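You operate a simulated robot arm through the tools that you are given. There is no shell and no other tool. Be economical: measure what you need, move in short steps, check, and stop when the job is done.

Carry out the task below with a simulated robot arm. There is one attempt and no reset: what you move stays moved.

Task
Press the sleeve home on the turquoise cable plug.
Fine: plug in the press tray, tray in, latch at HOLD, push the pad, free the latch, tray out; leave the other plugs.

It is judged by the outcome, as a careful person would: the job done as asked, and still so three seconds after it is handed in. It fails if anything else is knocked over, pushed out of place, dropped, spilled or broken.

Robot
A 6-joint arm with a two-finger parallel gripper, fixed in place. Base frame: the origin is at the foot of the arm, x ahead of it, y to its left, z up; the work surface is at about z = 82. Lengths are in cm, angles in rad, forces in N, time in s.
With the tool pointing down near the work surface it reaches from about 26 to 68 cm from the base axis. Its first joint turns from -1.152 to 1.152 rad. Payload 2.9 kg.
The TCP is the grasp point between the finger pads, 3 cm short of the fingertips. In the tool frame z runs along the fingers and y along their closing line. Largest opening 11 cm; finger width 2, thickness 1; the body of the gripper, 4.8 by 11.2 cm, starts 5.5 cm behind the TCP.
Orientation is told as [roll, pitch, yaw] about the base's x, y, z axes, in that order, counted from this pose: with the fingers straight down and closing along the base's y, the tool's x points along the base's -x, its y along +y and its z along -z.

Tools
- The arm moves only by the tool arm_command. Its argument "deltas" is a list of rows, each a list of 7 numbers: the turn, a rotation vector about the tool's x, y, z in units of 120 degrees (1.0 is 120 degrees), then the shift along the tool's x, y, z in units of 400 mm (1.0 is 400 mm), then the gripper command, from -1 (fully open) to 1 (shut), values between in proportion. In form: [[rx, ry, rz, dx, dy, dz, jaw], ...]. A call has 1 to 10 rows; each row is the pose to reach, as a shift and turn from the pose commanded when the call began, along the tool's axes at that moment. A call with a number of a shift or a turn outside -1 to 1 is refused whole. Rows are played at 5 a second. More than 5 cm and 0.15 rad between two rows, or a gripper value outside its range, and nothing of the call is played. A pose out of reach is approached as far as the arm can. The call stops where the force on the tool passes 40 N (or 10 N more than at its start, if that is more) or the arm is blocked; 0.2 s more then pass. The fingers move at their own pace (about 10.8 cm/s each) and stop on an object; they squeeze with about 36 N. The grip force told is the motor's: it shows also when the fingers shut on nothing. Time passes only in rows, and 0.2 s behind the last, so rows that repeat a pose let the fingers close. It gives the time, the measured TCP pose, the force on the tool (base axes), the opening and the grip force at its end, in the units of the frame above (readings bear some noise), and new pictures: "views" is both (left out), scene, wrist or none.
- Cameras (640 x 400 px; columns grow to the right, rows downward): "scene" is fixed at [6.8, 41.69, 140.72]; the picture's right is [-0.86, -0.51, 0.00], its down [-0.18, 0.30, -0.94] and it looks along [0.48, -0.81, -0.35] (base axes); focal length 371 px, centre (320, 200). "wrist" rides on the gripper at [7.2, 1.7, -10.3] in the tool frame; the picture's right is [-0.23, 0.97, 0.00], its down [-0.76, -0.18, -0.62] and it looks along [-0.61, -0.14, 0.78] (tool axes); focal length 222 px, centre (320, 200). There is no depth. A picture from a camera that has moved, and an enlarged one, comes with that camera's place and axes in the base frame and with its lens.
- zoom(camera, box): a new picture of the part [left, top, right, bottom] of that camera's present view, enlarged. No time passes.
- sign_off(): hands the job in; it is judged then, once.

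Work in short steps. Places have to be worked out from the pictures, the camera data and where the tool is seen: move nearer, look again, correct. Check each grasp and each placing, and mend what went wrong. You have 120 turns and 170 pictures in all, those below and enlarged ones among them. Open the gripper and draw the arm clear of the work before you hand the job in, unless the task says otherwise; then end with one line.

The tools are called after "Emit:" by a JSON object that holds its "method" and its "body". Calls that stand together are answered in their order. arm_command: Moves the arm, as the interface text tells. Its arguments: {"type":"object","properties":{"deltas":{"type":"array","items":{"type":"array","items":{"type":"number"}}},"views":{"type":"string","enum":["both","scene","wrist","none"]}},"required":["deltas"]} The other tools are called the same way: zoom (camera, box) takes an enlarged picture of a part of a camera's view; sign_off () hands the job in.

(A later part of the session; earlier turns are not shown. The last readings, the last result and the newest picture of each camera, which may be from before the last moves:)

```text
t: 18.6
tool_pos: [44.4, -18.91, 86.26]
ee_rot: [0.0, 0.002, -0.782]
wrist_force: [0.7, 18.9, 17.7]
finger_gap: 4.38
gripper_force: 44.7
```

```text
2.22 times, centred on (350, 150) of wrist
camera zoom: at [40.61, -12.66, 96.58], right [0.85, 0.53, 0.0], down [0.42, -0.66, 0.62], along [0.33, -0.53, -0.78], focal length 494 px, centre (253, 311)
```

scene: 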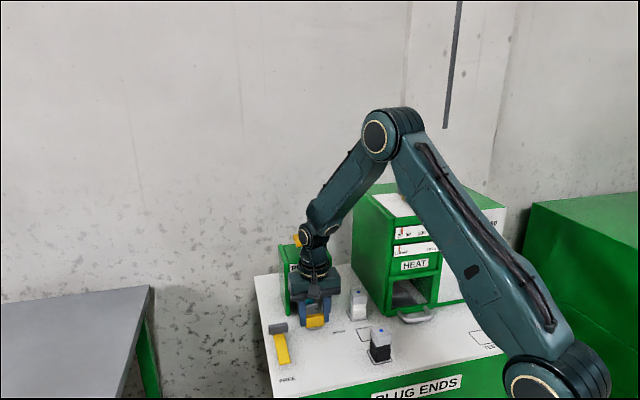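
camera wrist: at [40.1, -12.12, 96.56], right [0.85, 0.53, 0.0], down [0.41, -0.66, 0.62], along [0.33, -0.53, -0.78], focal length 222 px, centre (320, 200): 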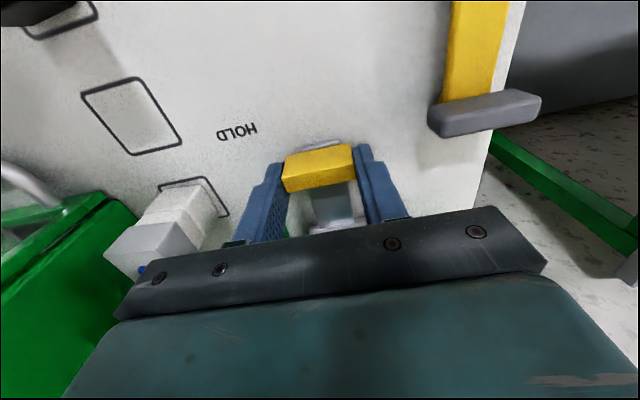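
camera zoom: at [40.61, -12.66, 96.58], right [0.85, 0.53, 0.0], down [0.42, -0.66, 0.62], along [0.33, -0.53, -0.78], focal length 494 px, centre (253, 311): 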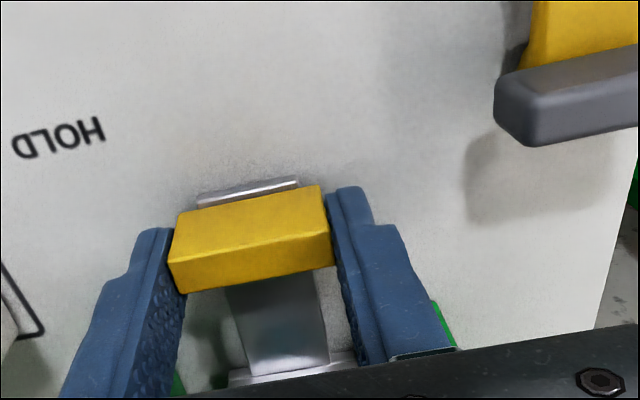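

One row was too long; redo with smaller steps.

Emit:
{"method": "arm_command", "body": {"deltas": [[0, 0, 0, 0.005, 0, 0, 0.2], [0, 0, 0, 0.005, 0, 0, -0.1], [0, 0, 0, 0.005, 0, 0, -0.1], [0, 0, 0, 0.005, 0, -0.05, -0.1], [0, 0, 0, 0.05, 0, -0.12, -0.1], [0, 0, 0, 0.11, 0.02, -0.2, -0.1], [0, 0, 0, 0.18, 0.04, -0.25, -0.1], [0, 0, 0, 0.25, 0.06, -0.25, -0.1], [0, 0, 0, 0.25, 0.06, -0.25, -0.1]]}}

Emit:
{"method": "zoom", "body": {"camera": "scene", "box": [260, 240, 350, 370]}}

Emit:
{"method": "zoom", "body": {"camera": "wrist", "box": [250, 60, 450, 240]}}

```text
t: 20.6
tool_pos: [39.17, -10.27, 96.32]
ee_rot: [0.001, 0.0, -0.785]
wrist_force: [0.9, 0.5, -0.5]
finger_gap: 6.05
gripper_force: 0.1
camera wrist: at [35.29, -3.96, 106.6], right [0.85, 0.53, 0.0], down [0.41, -0.66, 0.62], along [0.33, -0.53, -0.78], focal length 222 px, centre (320, 200)
```

scene: 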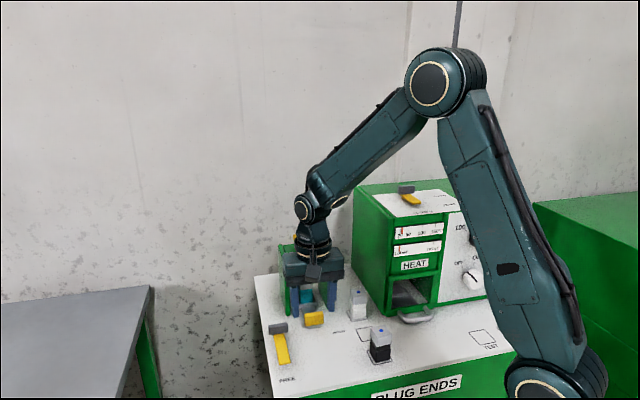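
wrist: 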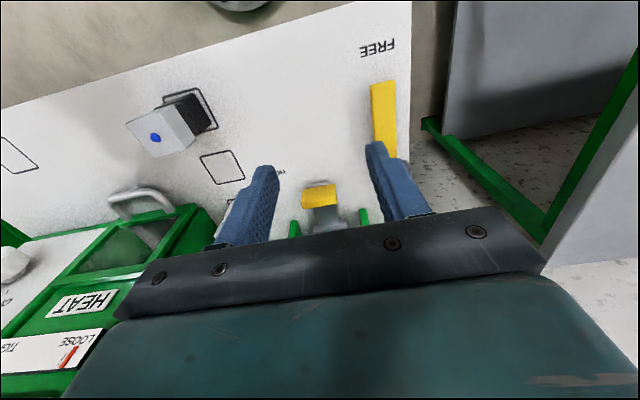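

```text
3.08 times, centred on (305, 305) of scene
camera zoom: at [6.8, 41.69, 140.72], right [-0.86, -0.51, 0.0], down [-0.18, 0.3, -0.94], along [0.48, -0.81, -0.35], focal length 1141 px, centre (366, -123)
```

zoom: 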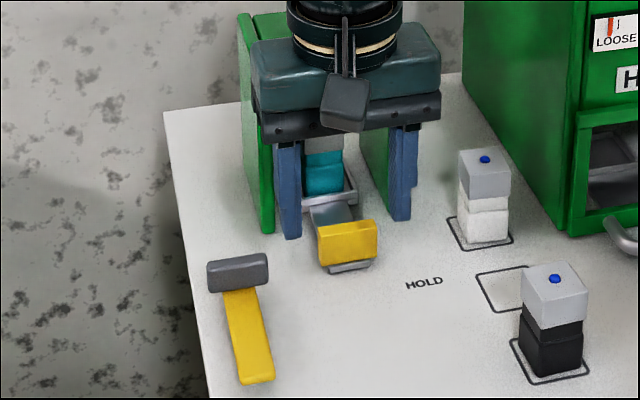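

```text
2.22 times, centred on (350, 150) of wrist
camera zoom: at [35.29, -3.96, 106.6], right [0.85, 0.53, 0.0], down [0.41, -0.66, 0.62], along [0.33, -0.53, -0.78], focal length 494 px, centre (253, 311)
```

zoom: 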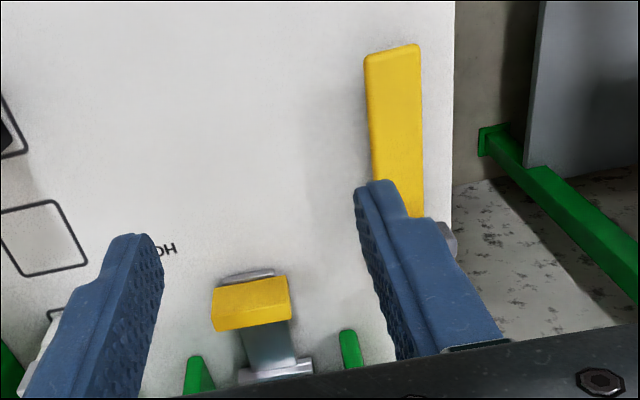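

Tray is in with the plug upright. Now study the latch and its oven-top analogue.

Emit:
{"method": "zoom", "body": {"camera": "scene", "box": [262, 315, 302, 370]}}

Emit:
{"method": "zoom", "body": {"camera": "scene", "box": [370, 175, 460, 225]}}

```text
7.27 times, centred on (282, 342) of scene
camera zoom: at [6.8, 41.69, 140.72], right [-0.86, -0.51, 0.0], down [-0.18, 0.3, -0.94], along [0.48, -0.81, -0.35], focal length 2697 px, centre (596, -836)
```

zoom: 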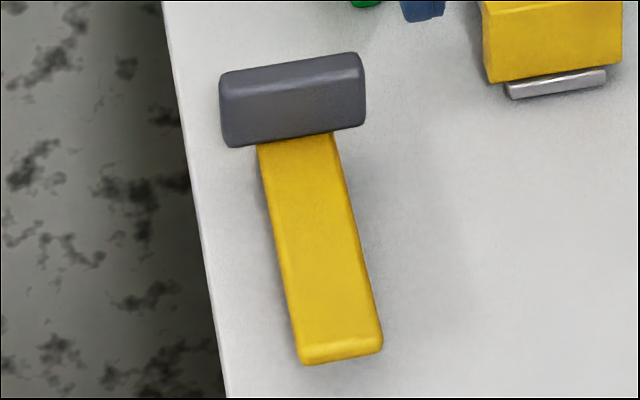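

```text
7.11 times, centred on (415, 200) of scene
camera zoom: at [6.8, 41.69, 140.72], right [-0.86, -0.51, 0.0], down [-0.18, 0.3, -0.94], along [0.48, -0.81, -0.35], focal length 2637 px, centre (-356, 200)
```

zoom: 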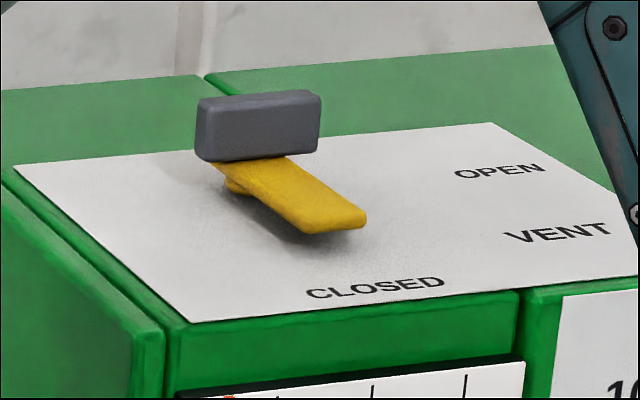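

The latch is a blade pivoting at its grey-block end (~48.5,-10.8), tip at ~(42.5,-4.8), to be swung 90° towards HOLD. I move with closed fingers over the outer side of the blade tip.

Emit:
{"method": "arm_command", "body": {"deltas": [[0, 0, 0, 0, 0.06, 0, 0.5], [0, 0, 0, 0, 0.12, 0, 1], [0, 0, 0, 0.0065, 0.18, 0, 1], [0, 0, 0, 0.0065, 0.2258, 0, 1], [0, 0, 0, 0.0065, 0.2258, 0, 1]]}}

Emit:
{"method": "zoom", "body": {"camera": "wrist", "box": [230, 60, 410, 230]}}

```text
t: 21.8
tool_pos: [45.32, -3.86, 96.34]
ee_rot: [-0.001, -0.001, -0.787]
wrist_force: [-1.1, -0.4, -0.1]
finger_gap: 0.0
gripper_force: 36.1
camera wrist: at [41.52, 2.48, 106.62], right [0.85, 0.53, 0.0], down [0.41, -0.66, 0.62], along [0.33, -0.53, -0.78], focal length 222 px, centre (320, 200)
```

scene: 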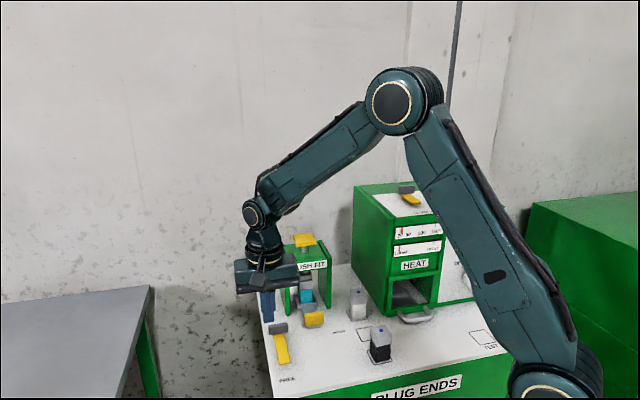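
wrist: 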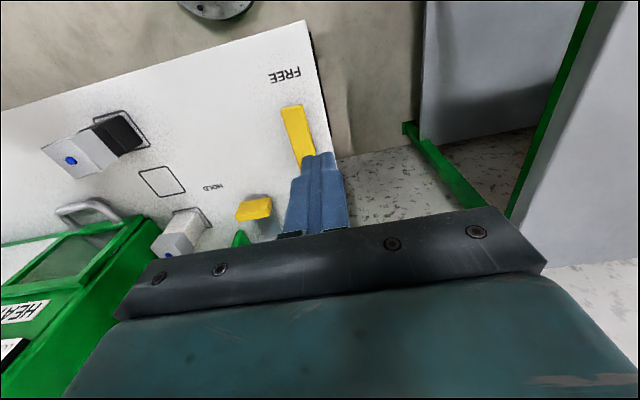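

```text
2.35 times, centred on (320, 145) of wrist
camera zoom: at [41.52, 2.48, 106.62], right [0.85, 0.53, 0.0], down [0.41, -0.66, 0.62], along [0.33, -0.53, -0.78], focal length 523 px, centre (320, 329)
```

zoom: 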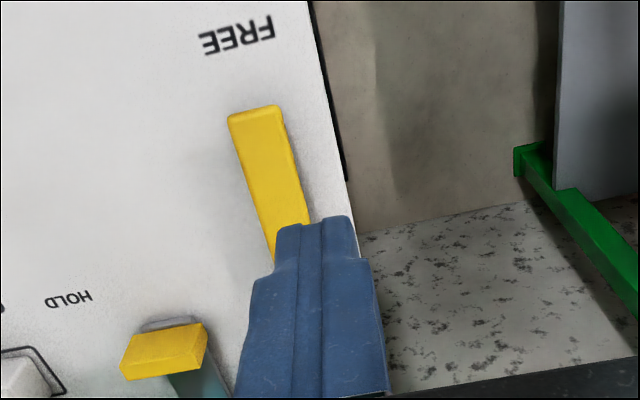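

Clearance to the blade's outer edge is ~0.4 cm. Descend beside it to TCP z≈85.8.

Emit:
{"method": "arm_command", "body": {"deltas": [[0, 0, 0, 0, 0.005, 0.1, 1], [0, 0, 0, 0, 0.005, 0.2, 1], [0, 0, 0, 0, 0.005, 0.264, 1], [0, 0, 0, 0, 0.005, 0.264, 1]]}}

Emit:
{"method": "zoom", "body": {"camera": "scene", "box": [250, 300, 310, 370]}}

```text
t: 22.8
tool_pos: [45.45, -3.63, 85.69]
ee_rot: [0.0, 0.001, -0.786]
wrist_force: [0.1, 0.2, 0.2]
finger_gap: 0.0
gripper_force: 36.1
camera wrist: at [41.69, 2.74, 96.01], right [0.85, 0.53, 0.0], down [0.41, -0.66, 0.62], along [0.33, -0.53, -0.78], focal length 222 px, centre (320, 200)
```

scene: 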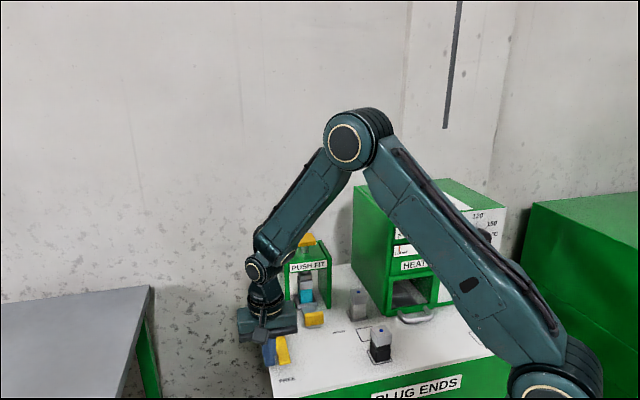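
wrist: 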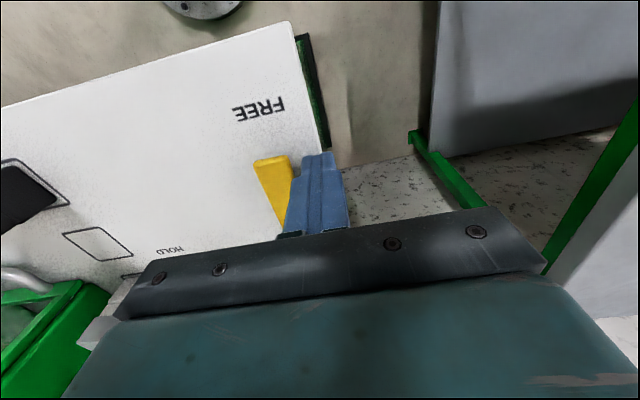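

```text
5.71 times, centred on (280, 335) of scene
camera zoom: at [6.8, 41.69, 140.72], right [-0.86, -0.51, 0.0], down [-0.18, 0.3, -0.94], along [0.48, -0.81, -0.35], focal length 2119 px, centre (549, -571)
```

zoom: 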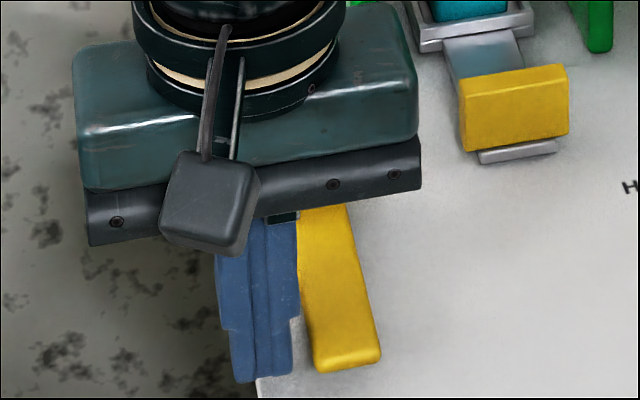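

Fingers sit beside the blade tip. Sweep it along an arc about the pivot, first 60°.

Emit:
{"method": "arm_command", "body": {"deltas": [[0, 0, 0, -0.003, -0.013, 0, 1], [0, 0, 0, 0.001, -0.036, 0, 1], [0, 0, 0, 0.004, -0.0565, 0, 1], [0, 0, 0, 0.0035, -0.079, 0, 1], [0, 0, 0, 0.002, -0.1015, 0, 1], [0, 0, 0, -0.004, -0.125, 0, 1], [0, 0, 0, -0.012, -0.147, 0, 1], [0, 0, 0, -0.025, -0.168, 0, 1], [0, 0, 0, -0.039, -0.188, 0, 1]]}}

Emit:
{"method": "zoom", "body": {"camera": "scene", "box": [250, 290, 340, 390]}}

```text
t: 24.8
tool_pos: [41.26, -10.06, 85.68]
ee_rot: [0.0, -0.001, -0.784]
wrist_force: [-0.5, 0.2, -0.4]
finger_gap: 0.0
gripper_force: 36.1
camera wrist: at [37.51, -3.71, 96.01], right [0.85, 0.53, 0.0], down [0.41, -0.66, 0.62], along [0.33, -0.53, -0.78], focal length 222 px, centre (320, 200)
```

scene: 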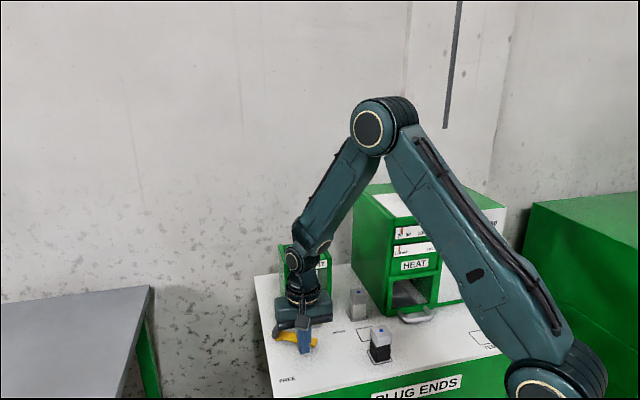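
wrist: 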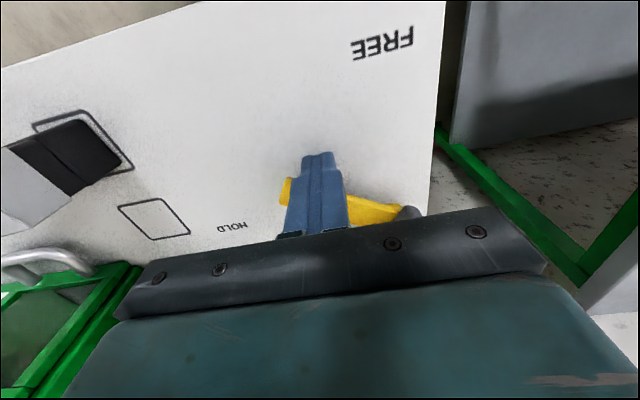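

```text
4.00 times, centred on (295, 340) of scene
camera zoom: at [6.8, 41.69, 140.72], right [-0.86, -0.51, 0.0], down [-0.18, 0.3, -0.94], along [0.48, -0.81, -0.35], focal length 1484 px, centre (420, -360)
```

zoom: 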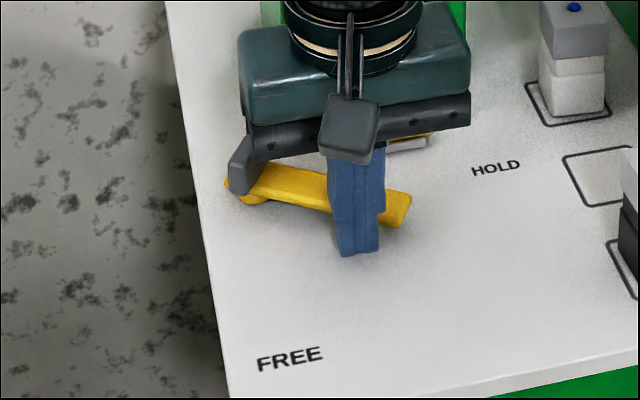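

Blade is turning, about 65° now. Continue to 90°.

Emit:
{"method": "arm_command", "body": {"deltas": [[0, 0, 0, -0.02, -0.0165, 0, 1], [0, 0, 0, -0.0395, -0.033, 0, 1], [0, 0, 0, -0.064, -0.045, 0, 1], [0, 0, 0, -0.0885, -0.054, 0, 1], [0, 0, 0, -0.0885, -0.054, 0, 1]]}}

Emit:
{"method": "zoom", "body": {"camera": "scene", "box": [250, 290, 340, 390]}}

Emit:
{"method": "zoom", "body": {"camera": "wrist", "box": [220, 110, 460, 250]}}

```text
t: 26.0
tool_pos: [42.22, -14.13, 85.54]
ee_rot: [0.0, 0.0, -0.784]
wrist_force: [0.0, 0.4, -0.5]
finger_gap: 0.0
gripper_force: 36.1
camera wrist: at [38.37, -7.77, 95.91], right [0.85, 0.53, 0.0], down [0.41, -0.66, 0.62], along [0.33, -0.53, -0.78], focal length 222 px, centre (320, 200)
```

scene: 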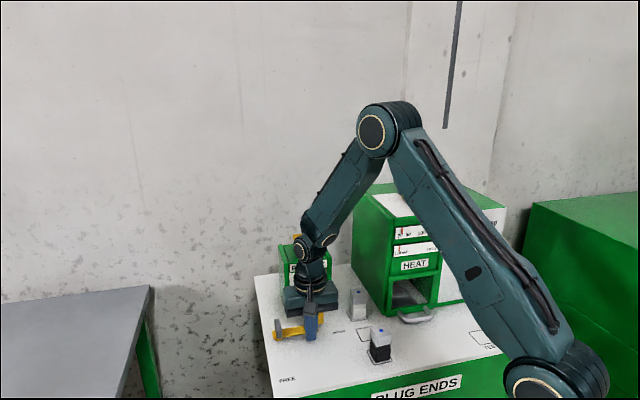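
wrist: 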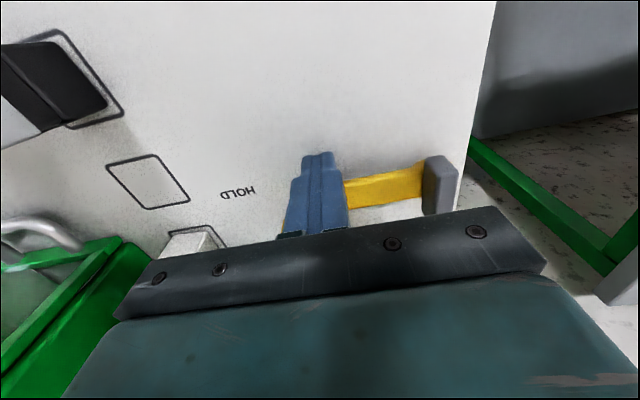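

```text
4.00 times, centred on (295, 340) of scene
camera zoom: at [6.8, 41.69, 140.72], right [-0.86, -0.51, 0.0], down [-0.18, 0.3, -0.94], along [0.48, -0.81, -0.35], focal length 1484 px, centre (420, -360)
```

zoom: 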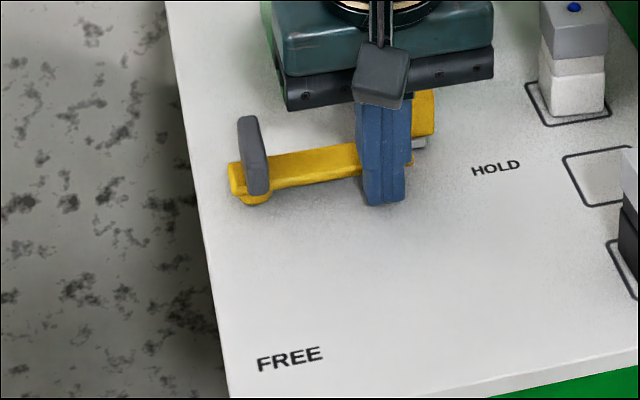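

```text
2.67 times, centred on (340, 180) of wrist
camera zoom: at [38.37, -7.77, 95.91], right [0.85, 0.53, 0.0], down [0.41, -0.66, 0.62], along [0.33, -0.53, -0.78], focal length 592 px, centre (267, 253)
```

zoom: 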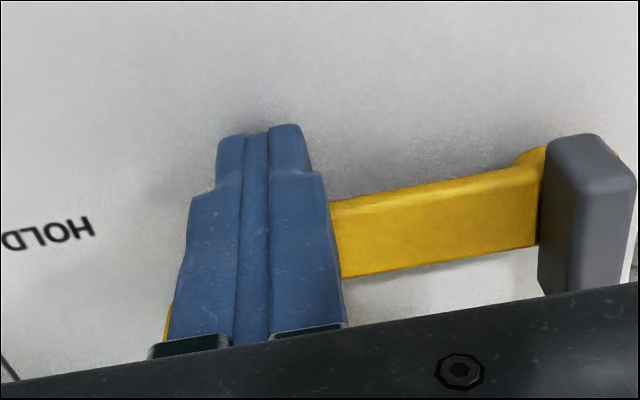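

The blade is across the handle, about 90°. Push a touch more to feel the stop.

Emit:
{"method": "arm_command", "body": {"deltas": [[0, 0, 0, -0.006, 0, 0, 1], [0, 0, 0, -0.012, 0, 0, 1], [0, 0, 0, -0.016, 0, 0, 1]], "views": "none"}}

```text
t: 26.8
tool_pos: [42.39, -14.27, 85.62]
ee_rot: [-0.001, 0.007, -0.781]
wrist_force: [-13.9, 16.4, 6.2]
finger_gap: 0.0
gripper_force: 36.4
```

Firm resistance (~21 N): latch is at its HOLD stop. Back off and rise well above the press.

Emit:
{"method": "arm_command", "body": {"deltas": [[0, 0, 0, 0.03, 0, 0, 1], [0, 0, 0, 0.06, 0, -0.03, 1], [0, 0, 0, 0.08, 0, -0.13, 1], [0, 0, 0, 0.08, 0, -0.24, 1], [0, 0, 0, 0.08, 0, -0.35, 1], [0, 0, 0, 0.08, 0, -0.46, 1], [0, 0, 0, 0.08, 0, -0.57, 1], [0, 0, 0, 0.08, 0, -0.63, 1]]}}

Emit:
{"method": "zoom", "body": {"camera": "scene", "box": [250, 220, 350, 350]}}

Emit:
{"method": "zoom", "body": {"camera": "wrist", "box": [250, 100, 430, 240]}}

```text
t: 28.6
tool_pos: [40.43, -12.35, 111.14]
ee_rot: [0.0, -0.001, -0.785]
wrist_force: [1.0, 0.9, 0.5]
finger_gap: 0.0
gripper_force: 36.2
camera wrist: at [36.63, -5.98, 121.38], right [0.85, 0.53, 0.0], down [0.41, -0.66, 0.62], along [0.33, -0.53, -0.78], focal length 222 px, centre (320, 200)
```

scene: 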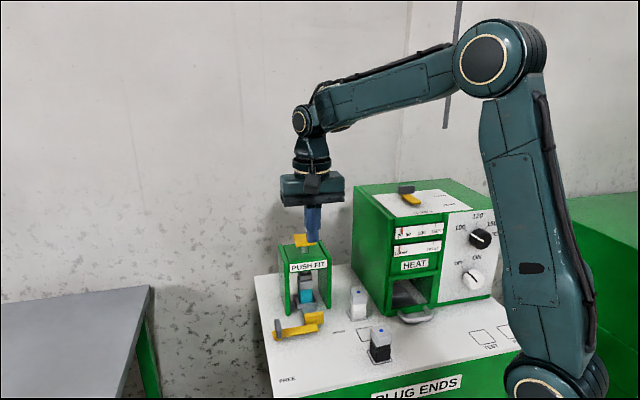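
wrist: 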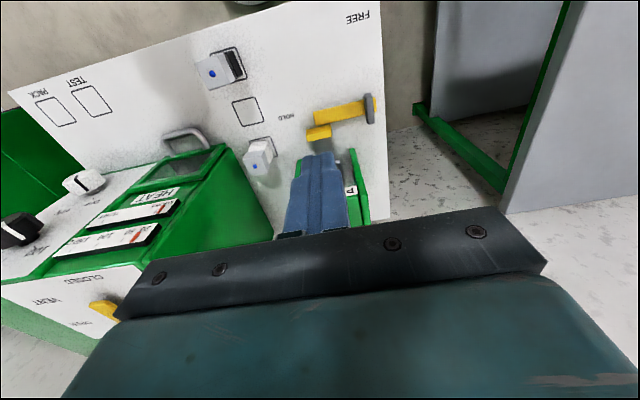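

```text
3.08 times, centred on (300, 285) of scene
camera zoom: at [6.8, 41.69, 140.72], right [-0.86, -0.51, 0.0], down [-0.18, 0.3, -0.94], along [0.48, -0.81, -0.35], focal length 1141 px, centre (382, -62)
```

zoom: 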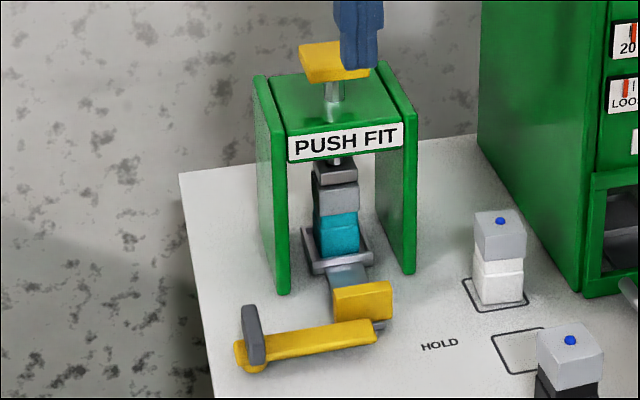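

```text
2.86 times, centred on (340, 170) of wrist
camera zoom: at [36.63, -5.98, 121.38], right [0.85, 0.53, 0.0], down [0.41, -0.66, 0.62], along [0.33, -0.53, -0.78], focal length 635 px, centre (263, 286)
```

zoom: 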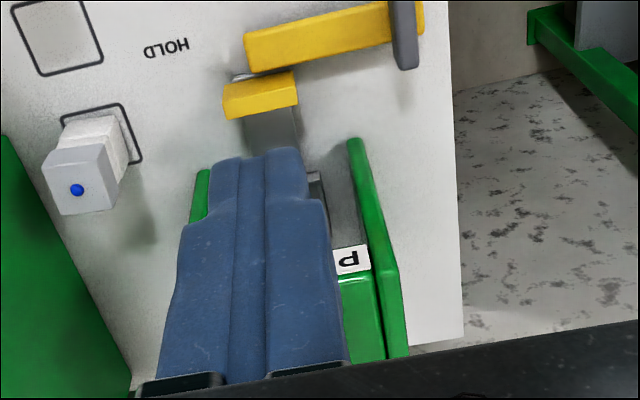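

Latch lies across behind the handle, plug directly under the plunger. Move over the pad at safe height.

Emit:
{"method": "arm_command", "body": {"deltas": [[0, 0, 0, -0.1, -0.01, 0, 1], [0, 0, 0, -0.2, -0.02, 0, 1], [0, 0, 0, -0.3, -0.03, 0, 1], [0, 0, 0, -0.4, -0.044, 0, 1], [0, 0, 0, -0.4, -0.044, 0.08, 1], [0, 0, 0, -0.4, -0.044, 0.1, 1]]}}

Emit:
{"method": "zoom", "body": {"camera": "scene", "box": [250, 180, 350, 330]}}

Emit:
{"method": "zoom", "body": {"camera": "wrist", "box": [250, 100, 430, 240]}}

```text
t: 30.0
tool_pos: [50.57, -25.02, 106.81]
ee_rot: [-0.001, 0.0, -0.785]
wrist_force: [0.1, 0.0, -0.1]
finger_gap: 0.0
gripper_force: 35.7
camera wrist: at [46.71, -18.52, 117.07], right [0.85, 0.53, 0.0], down [0.41, -0.66, 0.62], along [0.33, -0.53, -0.78], focal length 222 px, centre (320, 200)
```

scene: 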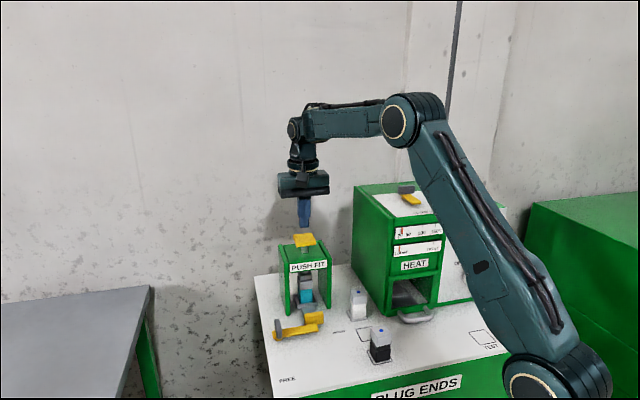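
wrist: 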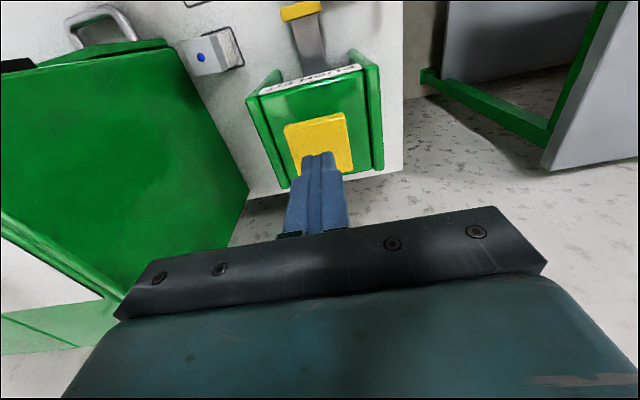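

```text
2.67 times, centred on (300, 255) of scene
camera zoom: at [6.8, 41.69, 140.72], right [-0.86, -0.51, 0.0], down [-0.18, 0.3, -0.94], along [0.48, -0.81, -0.35], focal length 989 px, centre (373, 53)
```

zoom: 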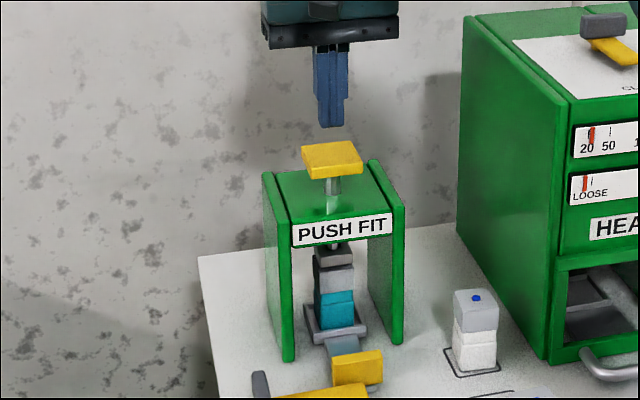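

```text
2.86 times, centred on (340, 170) of wrist
camera zoom: at [46.71, -18.52, 117.07], right [0.85, 0.53, 0.0], down [0.41, -0.66, 0.62], along [0.33, -0.53, -0.78], focal length 635 px, centre (263, 286)
```

zoom: 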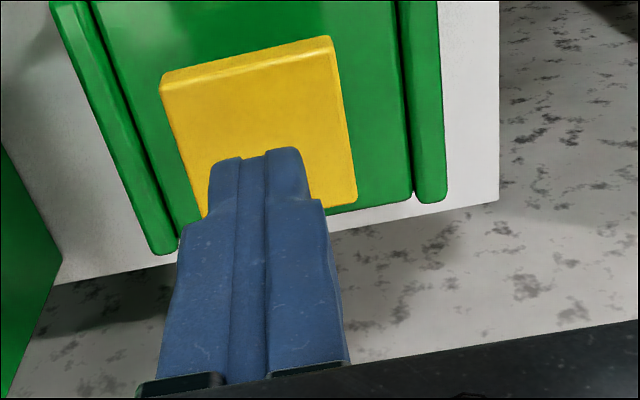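

Pad is centred under the fingertips (within 0.2 cm). Descend and start pressing slowly.

Emit:
{"method": "arm_command", "body": {"deltas": [[0, 0, 0, -0.003, -0.003, 0.04, 1], [0, 0, 0, -0.003, -0.003, 0.065, 1], [0, 0, 0, -0.003, -0.003, 0.075, 1], [0, 0, 0, -0.003, -0.003, 0.085, 1], [0, 0, 0, -0.003, -0.003, 0.095, 1], [0, 0, 0, -0.003, -0.003, 0.105, 1]], "views": "scene"}}

Emit:
{"method": "zoom", "body": {"camera": "scene", "box": [260, 220, 350, 330]}}

```text
t: 31.4
tool_pos: [50.41, -25.01, 102.7]
ee_rot: [0.0, -0.002, -0.785]
wrist_force: [-3.3, -1.5, 6.8]
finger_gap: 0.0
gripper_force: 35.8
```

scene: 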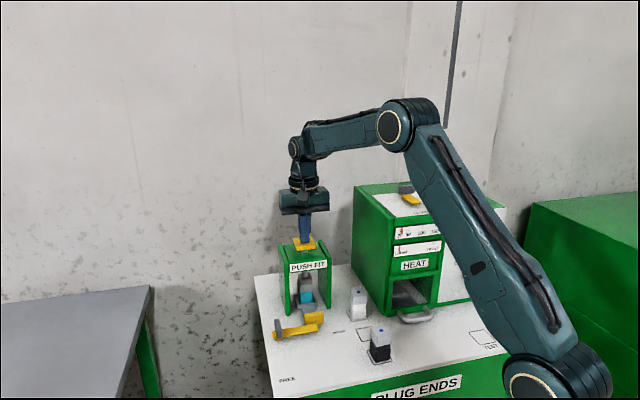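

```text
3.64 times, centred on (305, 275) of scene
camera zoom: at [6.78, 41.69, 140.72], right [-0.86, -0.51, 0.0], down [-0.18, 0.3, -0.94], along [0.48, -0.81, -0.35], focal length 1349 px, centre (374, -73)
```

zoom: 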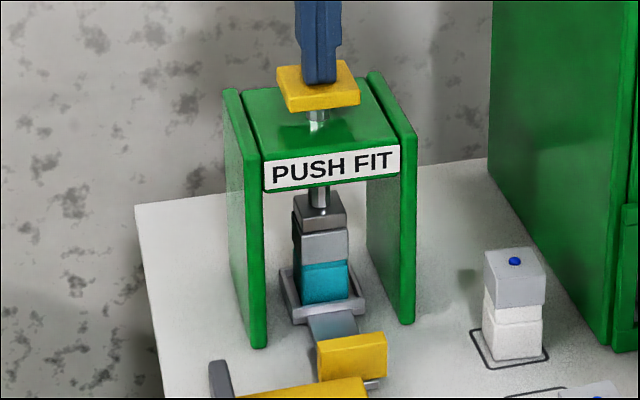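

Pad is moving at ~7 N; plunger is at the sleeve. Keep pressing in small steps.

Emit:
{"method": "arm_command", "body": {"deltas": [[0, 0, 0, 0, 0, 0.006, 1], [0, 0, 0, 0, 0, 0.012, 1], [0, 0, 0, 0, 0, 0.018, 1], [0, 0, 0, 0, 0, 0.024, 1], [0, 0, 0, 0, 0, 0.03, 1], [0, 0, 0, 0, 0, 0.036, 1], [0, 0, 0, 0, 0, 0.042, 1], [0, 0, 0, 0, 0, 0.048, 1]], "views": "scene"}}

Emit:
{"method": "zoom", "body": {"camera": "scene", "box": [280, 265, 340, 325]}}

```text
t: 32.6
tool_pos: [50.57, -24.87, 101.98]
ee_rot: [0.001, -0.007, -0.784]
wrist_force: [-3.8, 1.4, 8.3]
finger_gap: 0.01
gripper_force: 35.9
stopped in row 5: the force on the tool passed its limit (the readings are from after the stop); the commanded pose is now the measured one
```

scene: 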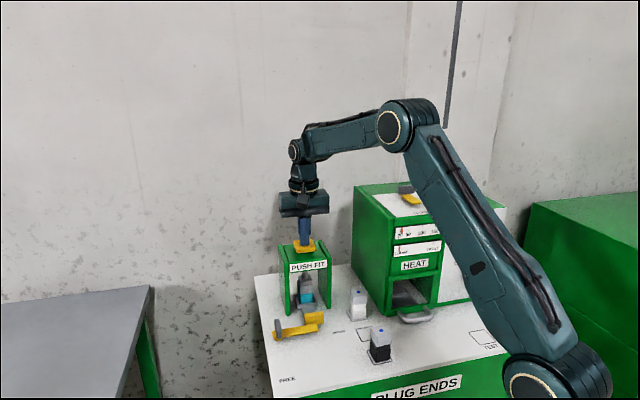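

```text
6.67 times, centred on (310, 295) of scene
camera zoom: at [6.78, 41.7, 140.72], right [-0.86, -0.51, 0.0], down [-0.18, 0.3, -0.94], along [0.48, -0.81, -0.35], focal length 2472 px, centre (387, -433)
```

zoom: 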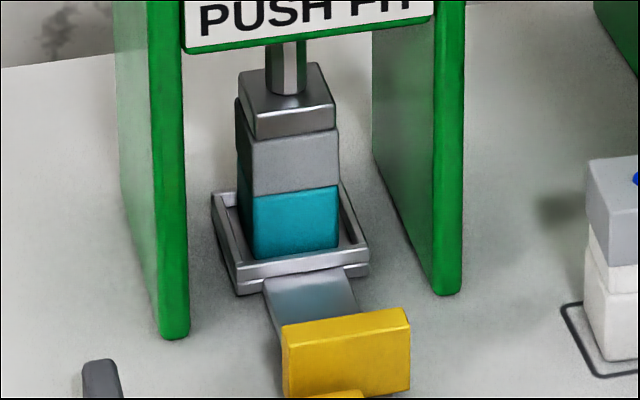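

Sleeve sits down on the shoulder (neck no longer visible) and the force peaked above 40 N. One more press to confirm no travel is left.

Emit:
{"method": "arm_command", "body": {"deltas": [[0, 0, 0, 0, 0, 0.004, 1], [0, 0, 0, 0, 0, 0.008, 1], [0, 0, 0, 0, 0, 0.012, 1], [0, 0, 0, 0, 0, 0.016, 1], [0, 0, 0, 0, 0, 0.02, 1], [0, 0, 0, 0, 0, 0.024, 1]], "views": "none"}}

Emit:
{"method": "zoom", "body": {"camera": "scene", "box": [295, 280, 325, 310]}}

```text
t: 33.4
tool_pos: [50.59, -25.04, 102.08]
ee_rot: [0.005, -0.012, -0.784]
wrist_force: [-3.8, 1.9, 7.4]
finger_gap: 0.02
gripper_force: 36.0
stopped in row 3: the force on the tool passed its limit (the readings are from after the stop); the commanded pose is now the measured one
```

```text
13.33 times, centred on (310, 295) of scene
camera zoom: at [6.78, 41.7, 140.72], right [-0.86, -0.51, 0.0], down [-0.18, 0.3, -0.94], along [0.48, -0.81, -0.35], focal length 4945 px, centre (453, -1067)
```

zoom: 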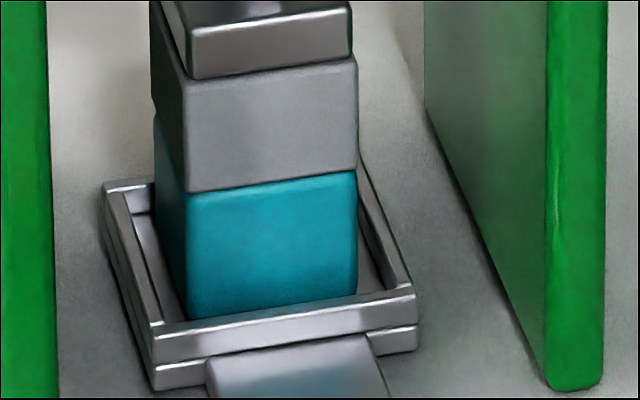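

Same height, limit reached again: the sleeve is home. Rise off the pad and move above the inner side of the latch blade (between blade and press, beside the handle).

Emit:
{"method": "arm_command", "body": {"deltas": [[0, 0, 0, 0, 0, -0.05, 1], [0, 0, 0, 0, 0, -0.12, 1], [0, 0, 0, 0, 0, -0.2, 1], [0, 0, 0, 0.08, 0.04, -0.2, 1], [0, 0, 0, 0.16, 0.08, -0.2, 1], [0, 0, 0, 0.222, 0.115, -0.2, 1], [0, 0, 0, 0.222, 0.115, -0.1, 1], [0, 0, 0, 0.222, 0.115, 0, 1], [0, 0, 0, 0.222, 0.115, 0, 1]]}}

Emit:
{"method": "zoom", "body": {"camera": "wrist", "box": [230, 70, 410, 230]}}

Emit:
{"method": "zoom", "body": {"camera": "scene", "box": [255, 240, 345, 350]}}

```text
t: 35.4
tool_pos: [47.51, -15.39, 101.85]
ee_rot: [0.004, -0.012, -0.784]
wrist_force: [-1.1, 1.0, -0.6]
finger_gap: 0.0
gripper_force: 36.2
camera wrist: at [43.54, -9.06, 112.1], right [0.85, 0.53, 0.01], down [0.41, -0.66, 0.63], along [0.34, -0.53, -0.78], focal length 222 px, centre (320, 200)
```

scene: 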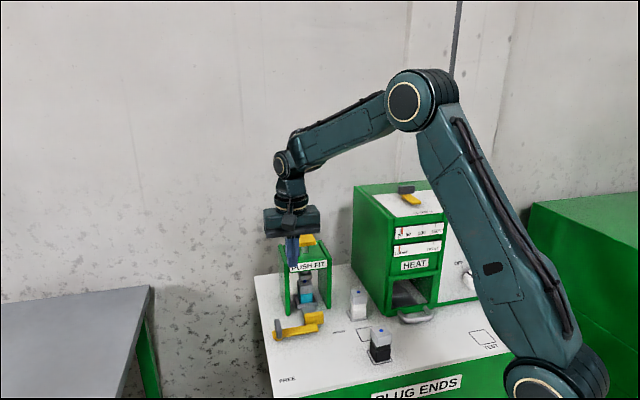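
wrist: 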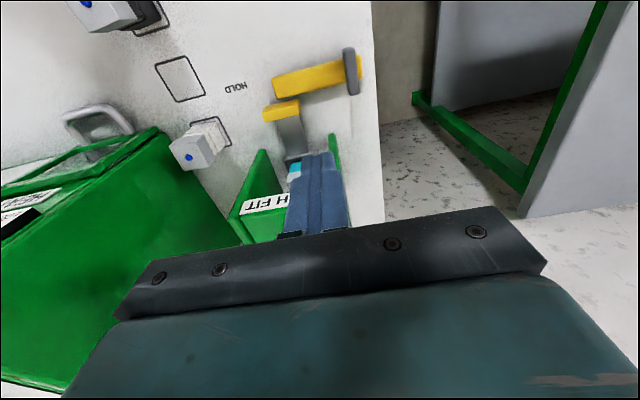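

```text
2.50 times, centred on (320, 150) of wrist
camera zoom: at [43.54, -9.06, 112.1], right [0.85, 0.53, 0.01], down [0.41, -0.66, 0.63], along [0.34, -0.53, -0.78], focal length 555 px, centre (320, 325)
```

zoom: 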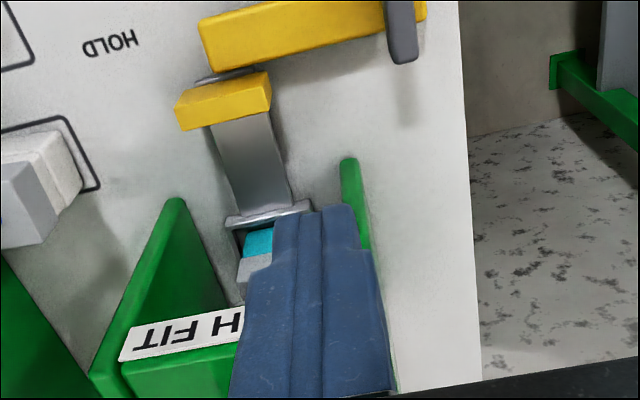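

```text
3.64 times, centred on (300, 295) of scene
camera zoom: at [6.8, 41.69, 140.72], right [-0.86, -0.51, 0.0], down [-0.18, 0.3, -0.94], along [0.48, -0.81, -0.35], focal length 1349 px, centre (393, -146)
```

zoom: 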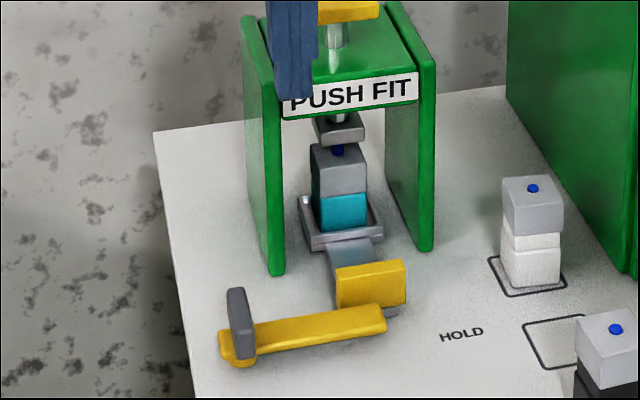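

Pad sprang back, sleeve home. Finger clearance to the blade is small, so shift 0.45 cm toward the press while descending.

Emit:
{"method": "arm_command", "body": {"deltas": [[0, 0, 0, -0.0115, -0.004, 0.1, 1], [0, 0, 0, -0.0115, -0.004, 0.2, 1], [0, 0, 0, -0.0115, -0.004, 0.3, 1], [0, 0, 0, -0.0115, -0.004, 0.35, 1], [0, 0, 0, -0.0115, -0.004, 0.4, 1], [0, 0, 0, -0.0115, -0.004, 0.4, 1]]}}

Emit:
{"method": "zoom", "body": {"camera": "wrist", "box": [230, 70, 410, 230]}}

Emit:
{"method": "zoom", "body": {"camera": "scene", "box": [255, 240, 345, 350]}}

```text
t: 36.8
tool_pos: [47.78, -15.94, 85.86]
ee_rot: [0.003, -0.01, -0.782]
wrist_force: [0.1, 0.3, 0.1]
finger_gap: 0.0
gripper_force: 36.0
camera wrist: at [43.87, -9.51, 96.17], right [0.85, 0.53, 0.01], down [0.41, -0.66, 0.63], along [0.34, -0.53, -0.78], focal length 222 px, centre (320, 200)
```

scene: 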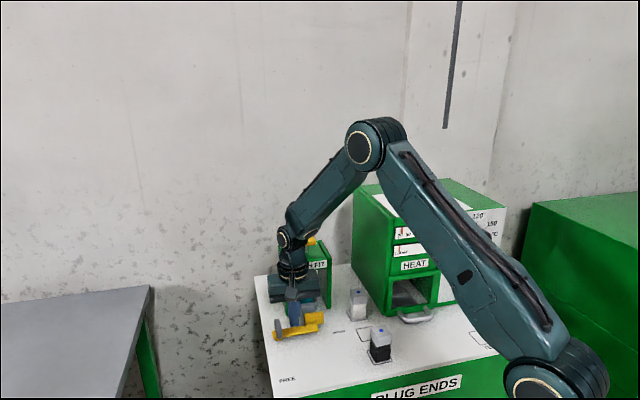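
wrist: 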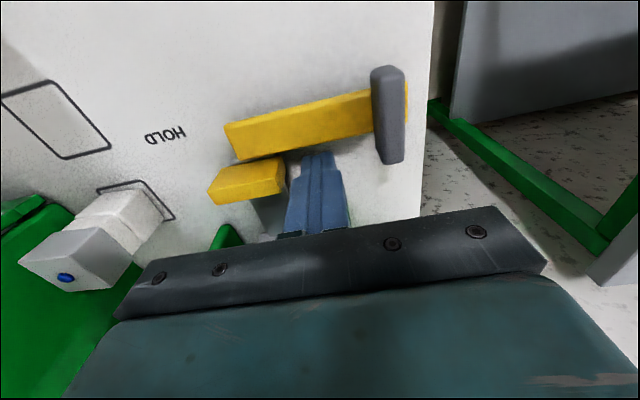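

```text
2.50 times, centred on (320, 150) of wrist
camera zoom: at [43.87, -9.51, 96.17], right [0.85, 0.53, 0.01], down [0.41, -0.66, 0.63], along [0.34, -0.53, -0.78], focal length 555 px, centre (320, 325)
```

zoom: 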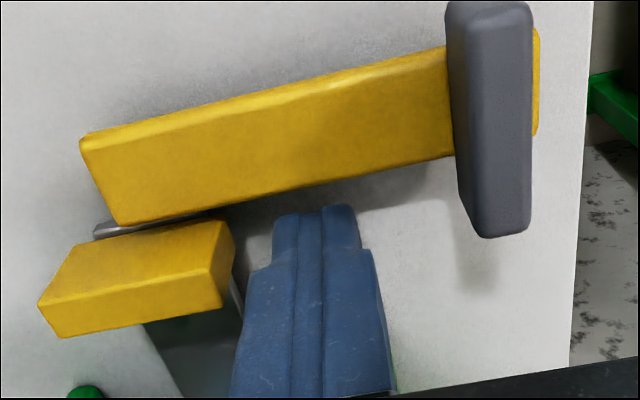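

```text
3.64 times, centred on (300, 295) of scene
camera zoom: at [6.8, 41.69, 140.72], right [-0.86, -0.51, 0.0], down [-0.18, 0.3, -0.94], along [0.48, -0.81, -0.35], focal length 1349 px, centre (393, -146)
```

zoom: 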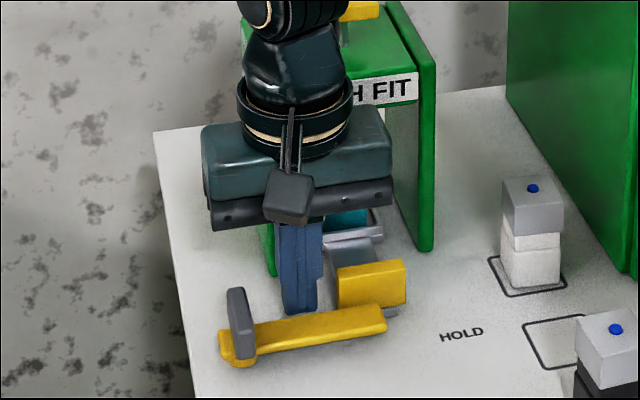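

Fingers are between blade and press, clear of the handle. Sweep the blade back along the reverse arc, first ~60°.

Emit:
{"method": "arm_command", "body": {"deltas": [[0, 0, 0, 0.0165, -0.001, 0, 1], [0, 0, 0, 0.028, -0.007, 0, 1], [0, 0, 0, 0.039, -0.0125, 0, 1], [0, 0, 0, 0.052, -0.016, 0, 1], [0, 0, 0, 0.0655, -0.0185, 0, 1], [0, 0, 0, 0.08, -0.0175, 0, 1], [0, 0, 0, 0.095, -0.016, 0, 1], [0, 0, 0, 0.11, -0.0105, 0, 1], [0, 0, 0, 0.125, -0.0045, 0, 1]]}}

Emit:
{"method": "zoom", "body": {"camera": "scene", "box": [250, 280, 340, 380]}}

```text
t: 38.8
tool_pos: [44.34, -12.63, 85.9]
ee_rot: [0.004, -0.01, -0.784]
wrist_force: [-0.1, -0.3, -0.5]
finger_gap: 0.0
gripper_force: 35.7
camera wrist: at [40.41, -6.22, 96.05], right [0.85, 0.53, 0.01], down [0.41, -0.66, 0.63], along [0.34, -0.53, -0.78], focal length 222 px, centre (320, 200)
```

scene: 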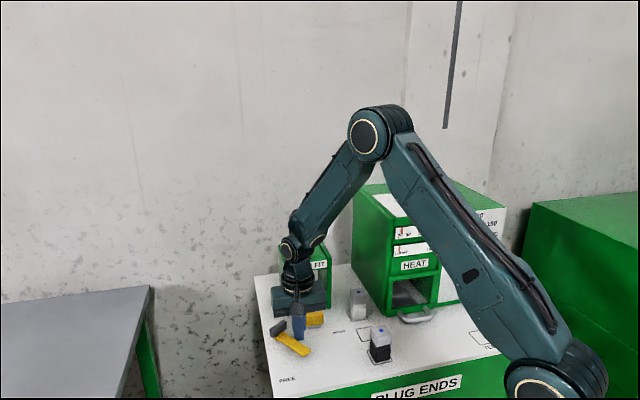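
wrist: 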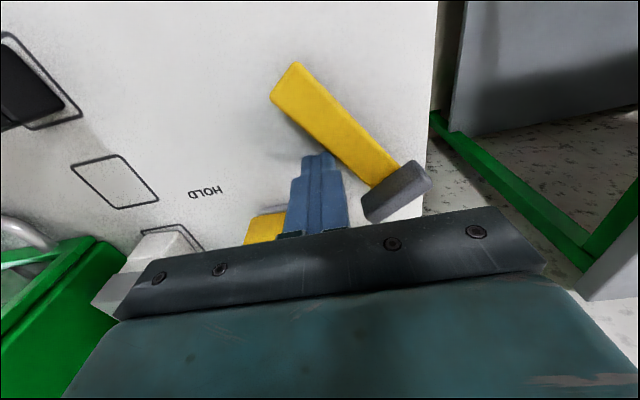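

```text
4.00 times, centred on (295, 330) of scene
camera zoom: at [6.8, 41.69, 140.72], right [-0.86, -0.51, 0.0], down [-0.18, 0.3, -0.94], along [0.48, -0.81, -0.35], focal length 1484 px, centre (420, -320)
```

zoom: 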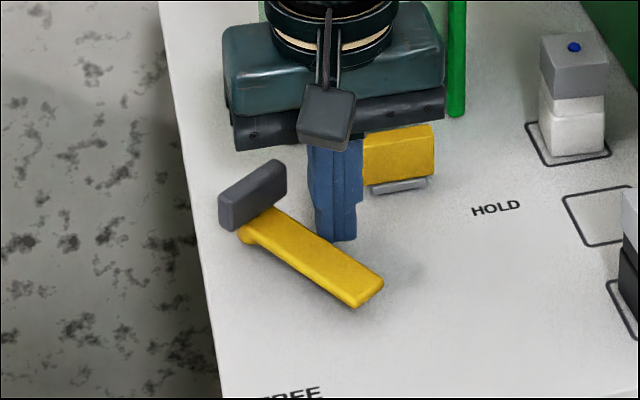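

Latch about 60° back. Finish the turn toward FREE until the stop is felt.

Emit:
{"method": "arm_command", "body": {"deltas": [[0, 0, 0, 0.0135, 0.01, 0, 1], [0, 0, 0, 0.025, 0.0215, 0, 1], [0, 0, 0, 0.036, 0.036, 0, 1], [0, 0, 0, 0.044, 0.051, 0, 1], [0, 0, 0, 0.045, 0.058, 0, 1], [0, 0, 0, 0.045, 0.064, 0, 1], [0, 0, 0, 0.045, 0.07, 0, 1]]}}

Emit:
{"method": "zoom", "body": {"camera": "scene", "box": [250, 280, 340, 380]}}

```text
t: 40.6
tool_pos: [44.68, -9.79, 85.85]
ee_rot: [-0.009, -0.009, -0.795]
wrist_force: [-5.7, -5.1, 3.7]
finger_gap: 0.0
gripper_force: 35.4
stopped in row 7: the force on the tool passed its limit (the readings are from after the stop); the commanded pose is now the measured one
camera wrist: at [40.91, -3.28, 96.05], right [0.86, 0.52, -0.01], down [0.41, -0.66, 0.63], along [0.32, -0.55, -0.77], focal length 222 px, centre (320, 200)
```

scene: 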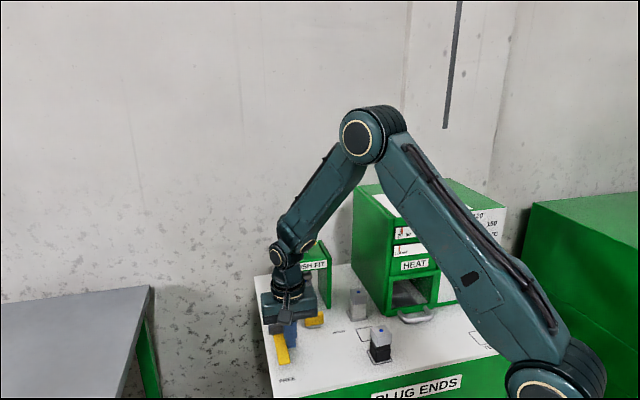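
wrist: 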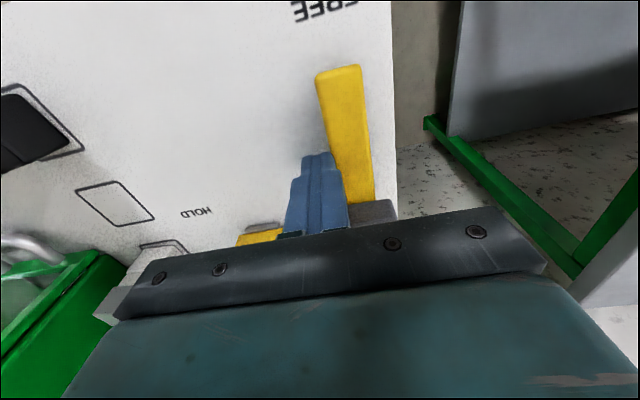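

```text
4.00 times, centred on (295, 330) of scene
camera zoom: at [6.78, 41.68, 140.73], right [-0.86, -0.51, 0.0], down [-0.18, 0.3, -0.94], along [0.48, -0.81, -0.35], focal length 1484 px, centre (420, -320)
```

zoom: 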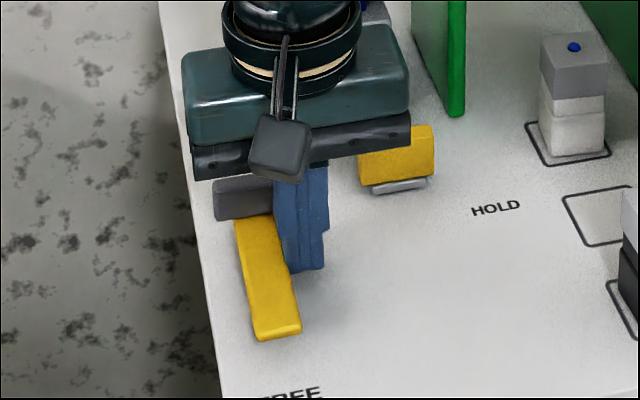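

Latch is back at FREE (stop felt, same position as at start). Back off, rise, and move over the handle with open fingers, trimming the small tilt.

Emit:
{"method": "arm_command", "body": {"deltas": [[0, 0, 0, 0, -0.03, 0, 1], [0, 0.003, -0.0024, 0, -0.03, -0.08, 1], [0, 0.006, -0.0048, 0, -0.03, -0.17, 1], [0, 0.006, -0.0048, 0, -0.03, -0.25, 0.3], [0, 0.006, -0.0048, -0.05, -0.08, -0.25, 0], [0, 0.006, -0.0048, -0.1, -0.12, -0.25, -0.2], [0, 0.006, -0.0048, -0.155, -0.167, -0.25, -0.2], [0, 0.006, -0.0048, -0.155, -0.167, -0.25, -0.2]]}}

Emit:
{"method": "zoom", "body": {"camera": "wrist", "box": [230, 70, 430, 230]}}

Emit:
{"method": "zoom", "body": {"camera": "scene", "box": [255, 260, 345, 370]}}

```text
t: 42.4
tool_pos: [44.35, -18.65, 95.93]
ee_rot: [-0.009, 0.002, -0.783]
wrist_force: [1.1, 0.5, -0.1]
finger_gap: 6.58
gripper_force: 0.0
camera wrist: at [40.62, -12.34, 106.3], right [0.85, 0.53, -0.01], down [0.42, -0.66, 0.62], along [0.32, -0.53, -0.78], focal length 222 px, centre (320, 200)
```

scene: 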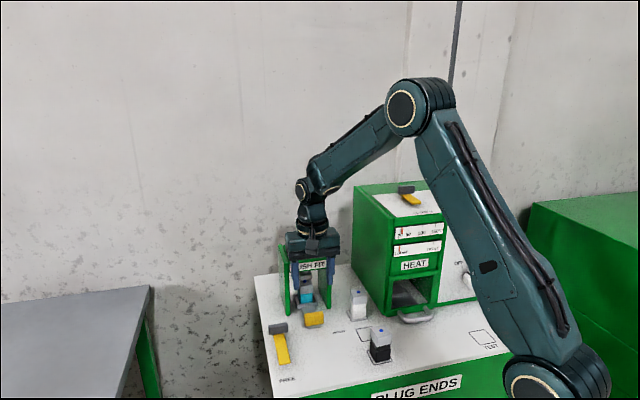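
wrist: 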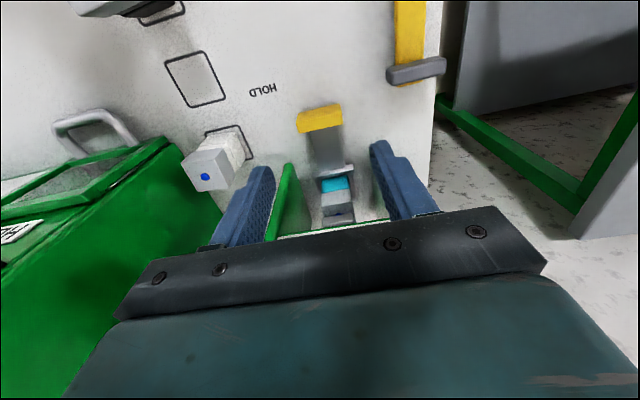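

```text
2.50 times, centred on (330, 150) of wrist
camera zoom: at [40.62, -12.34, 106.3], right [0.85, 0.53, -0.01], down [0.42, -0.66, 0.62], along [0.32, -0.53, -0.78], focal length 555 px, centre (295, 325)
```

zoom: 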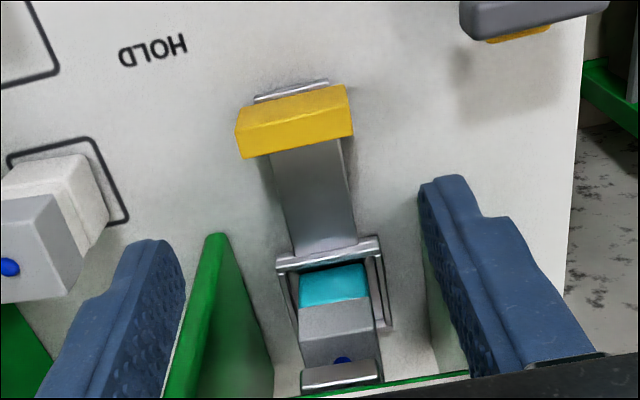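

```text
3.64 times, centred on (300, 315) of scene
camera zoom: at [6.8, 41.69, 140.72], right [-0.86, -0.51, 0.0], down [-0.18, 0.3, -0.94], along [0.48, -0.81, -0.35], focal length 1349 px, centre (393, -218)
```

zoom: 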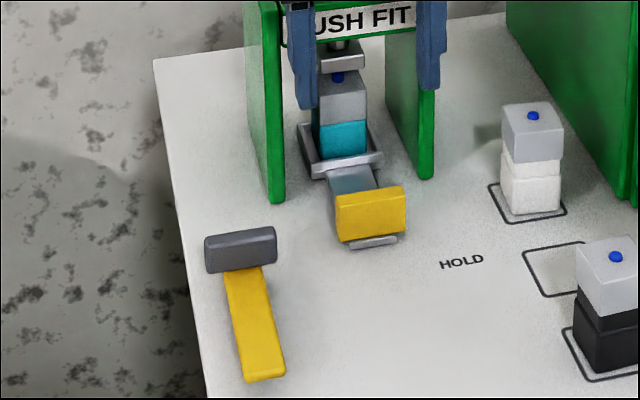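

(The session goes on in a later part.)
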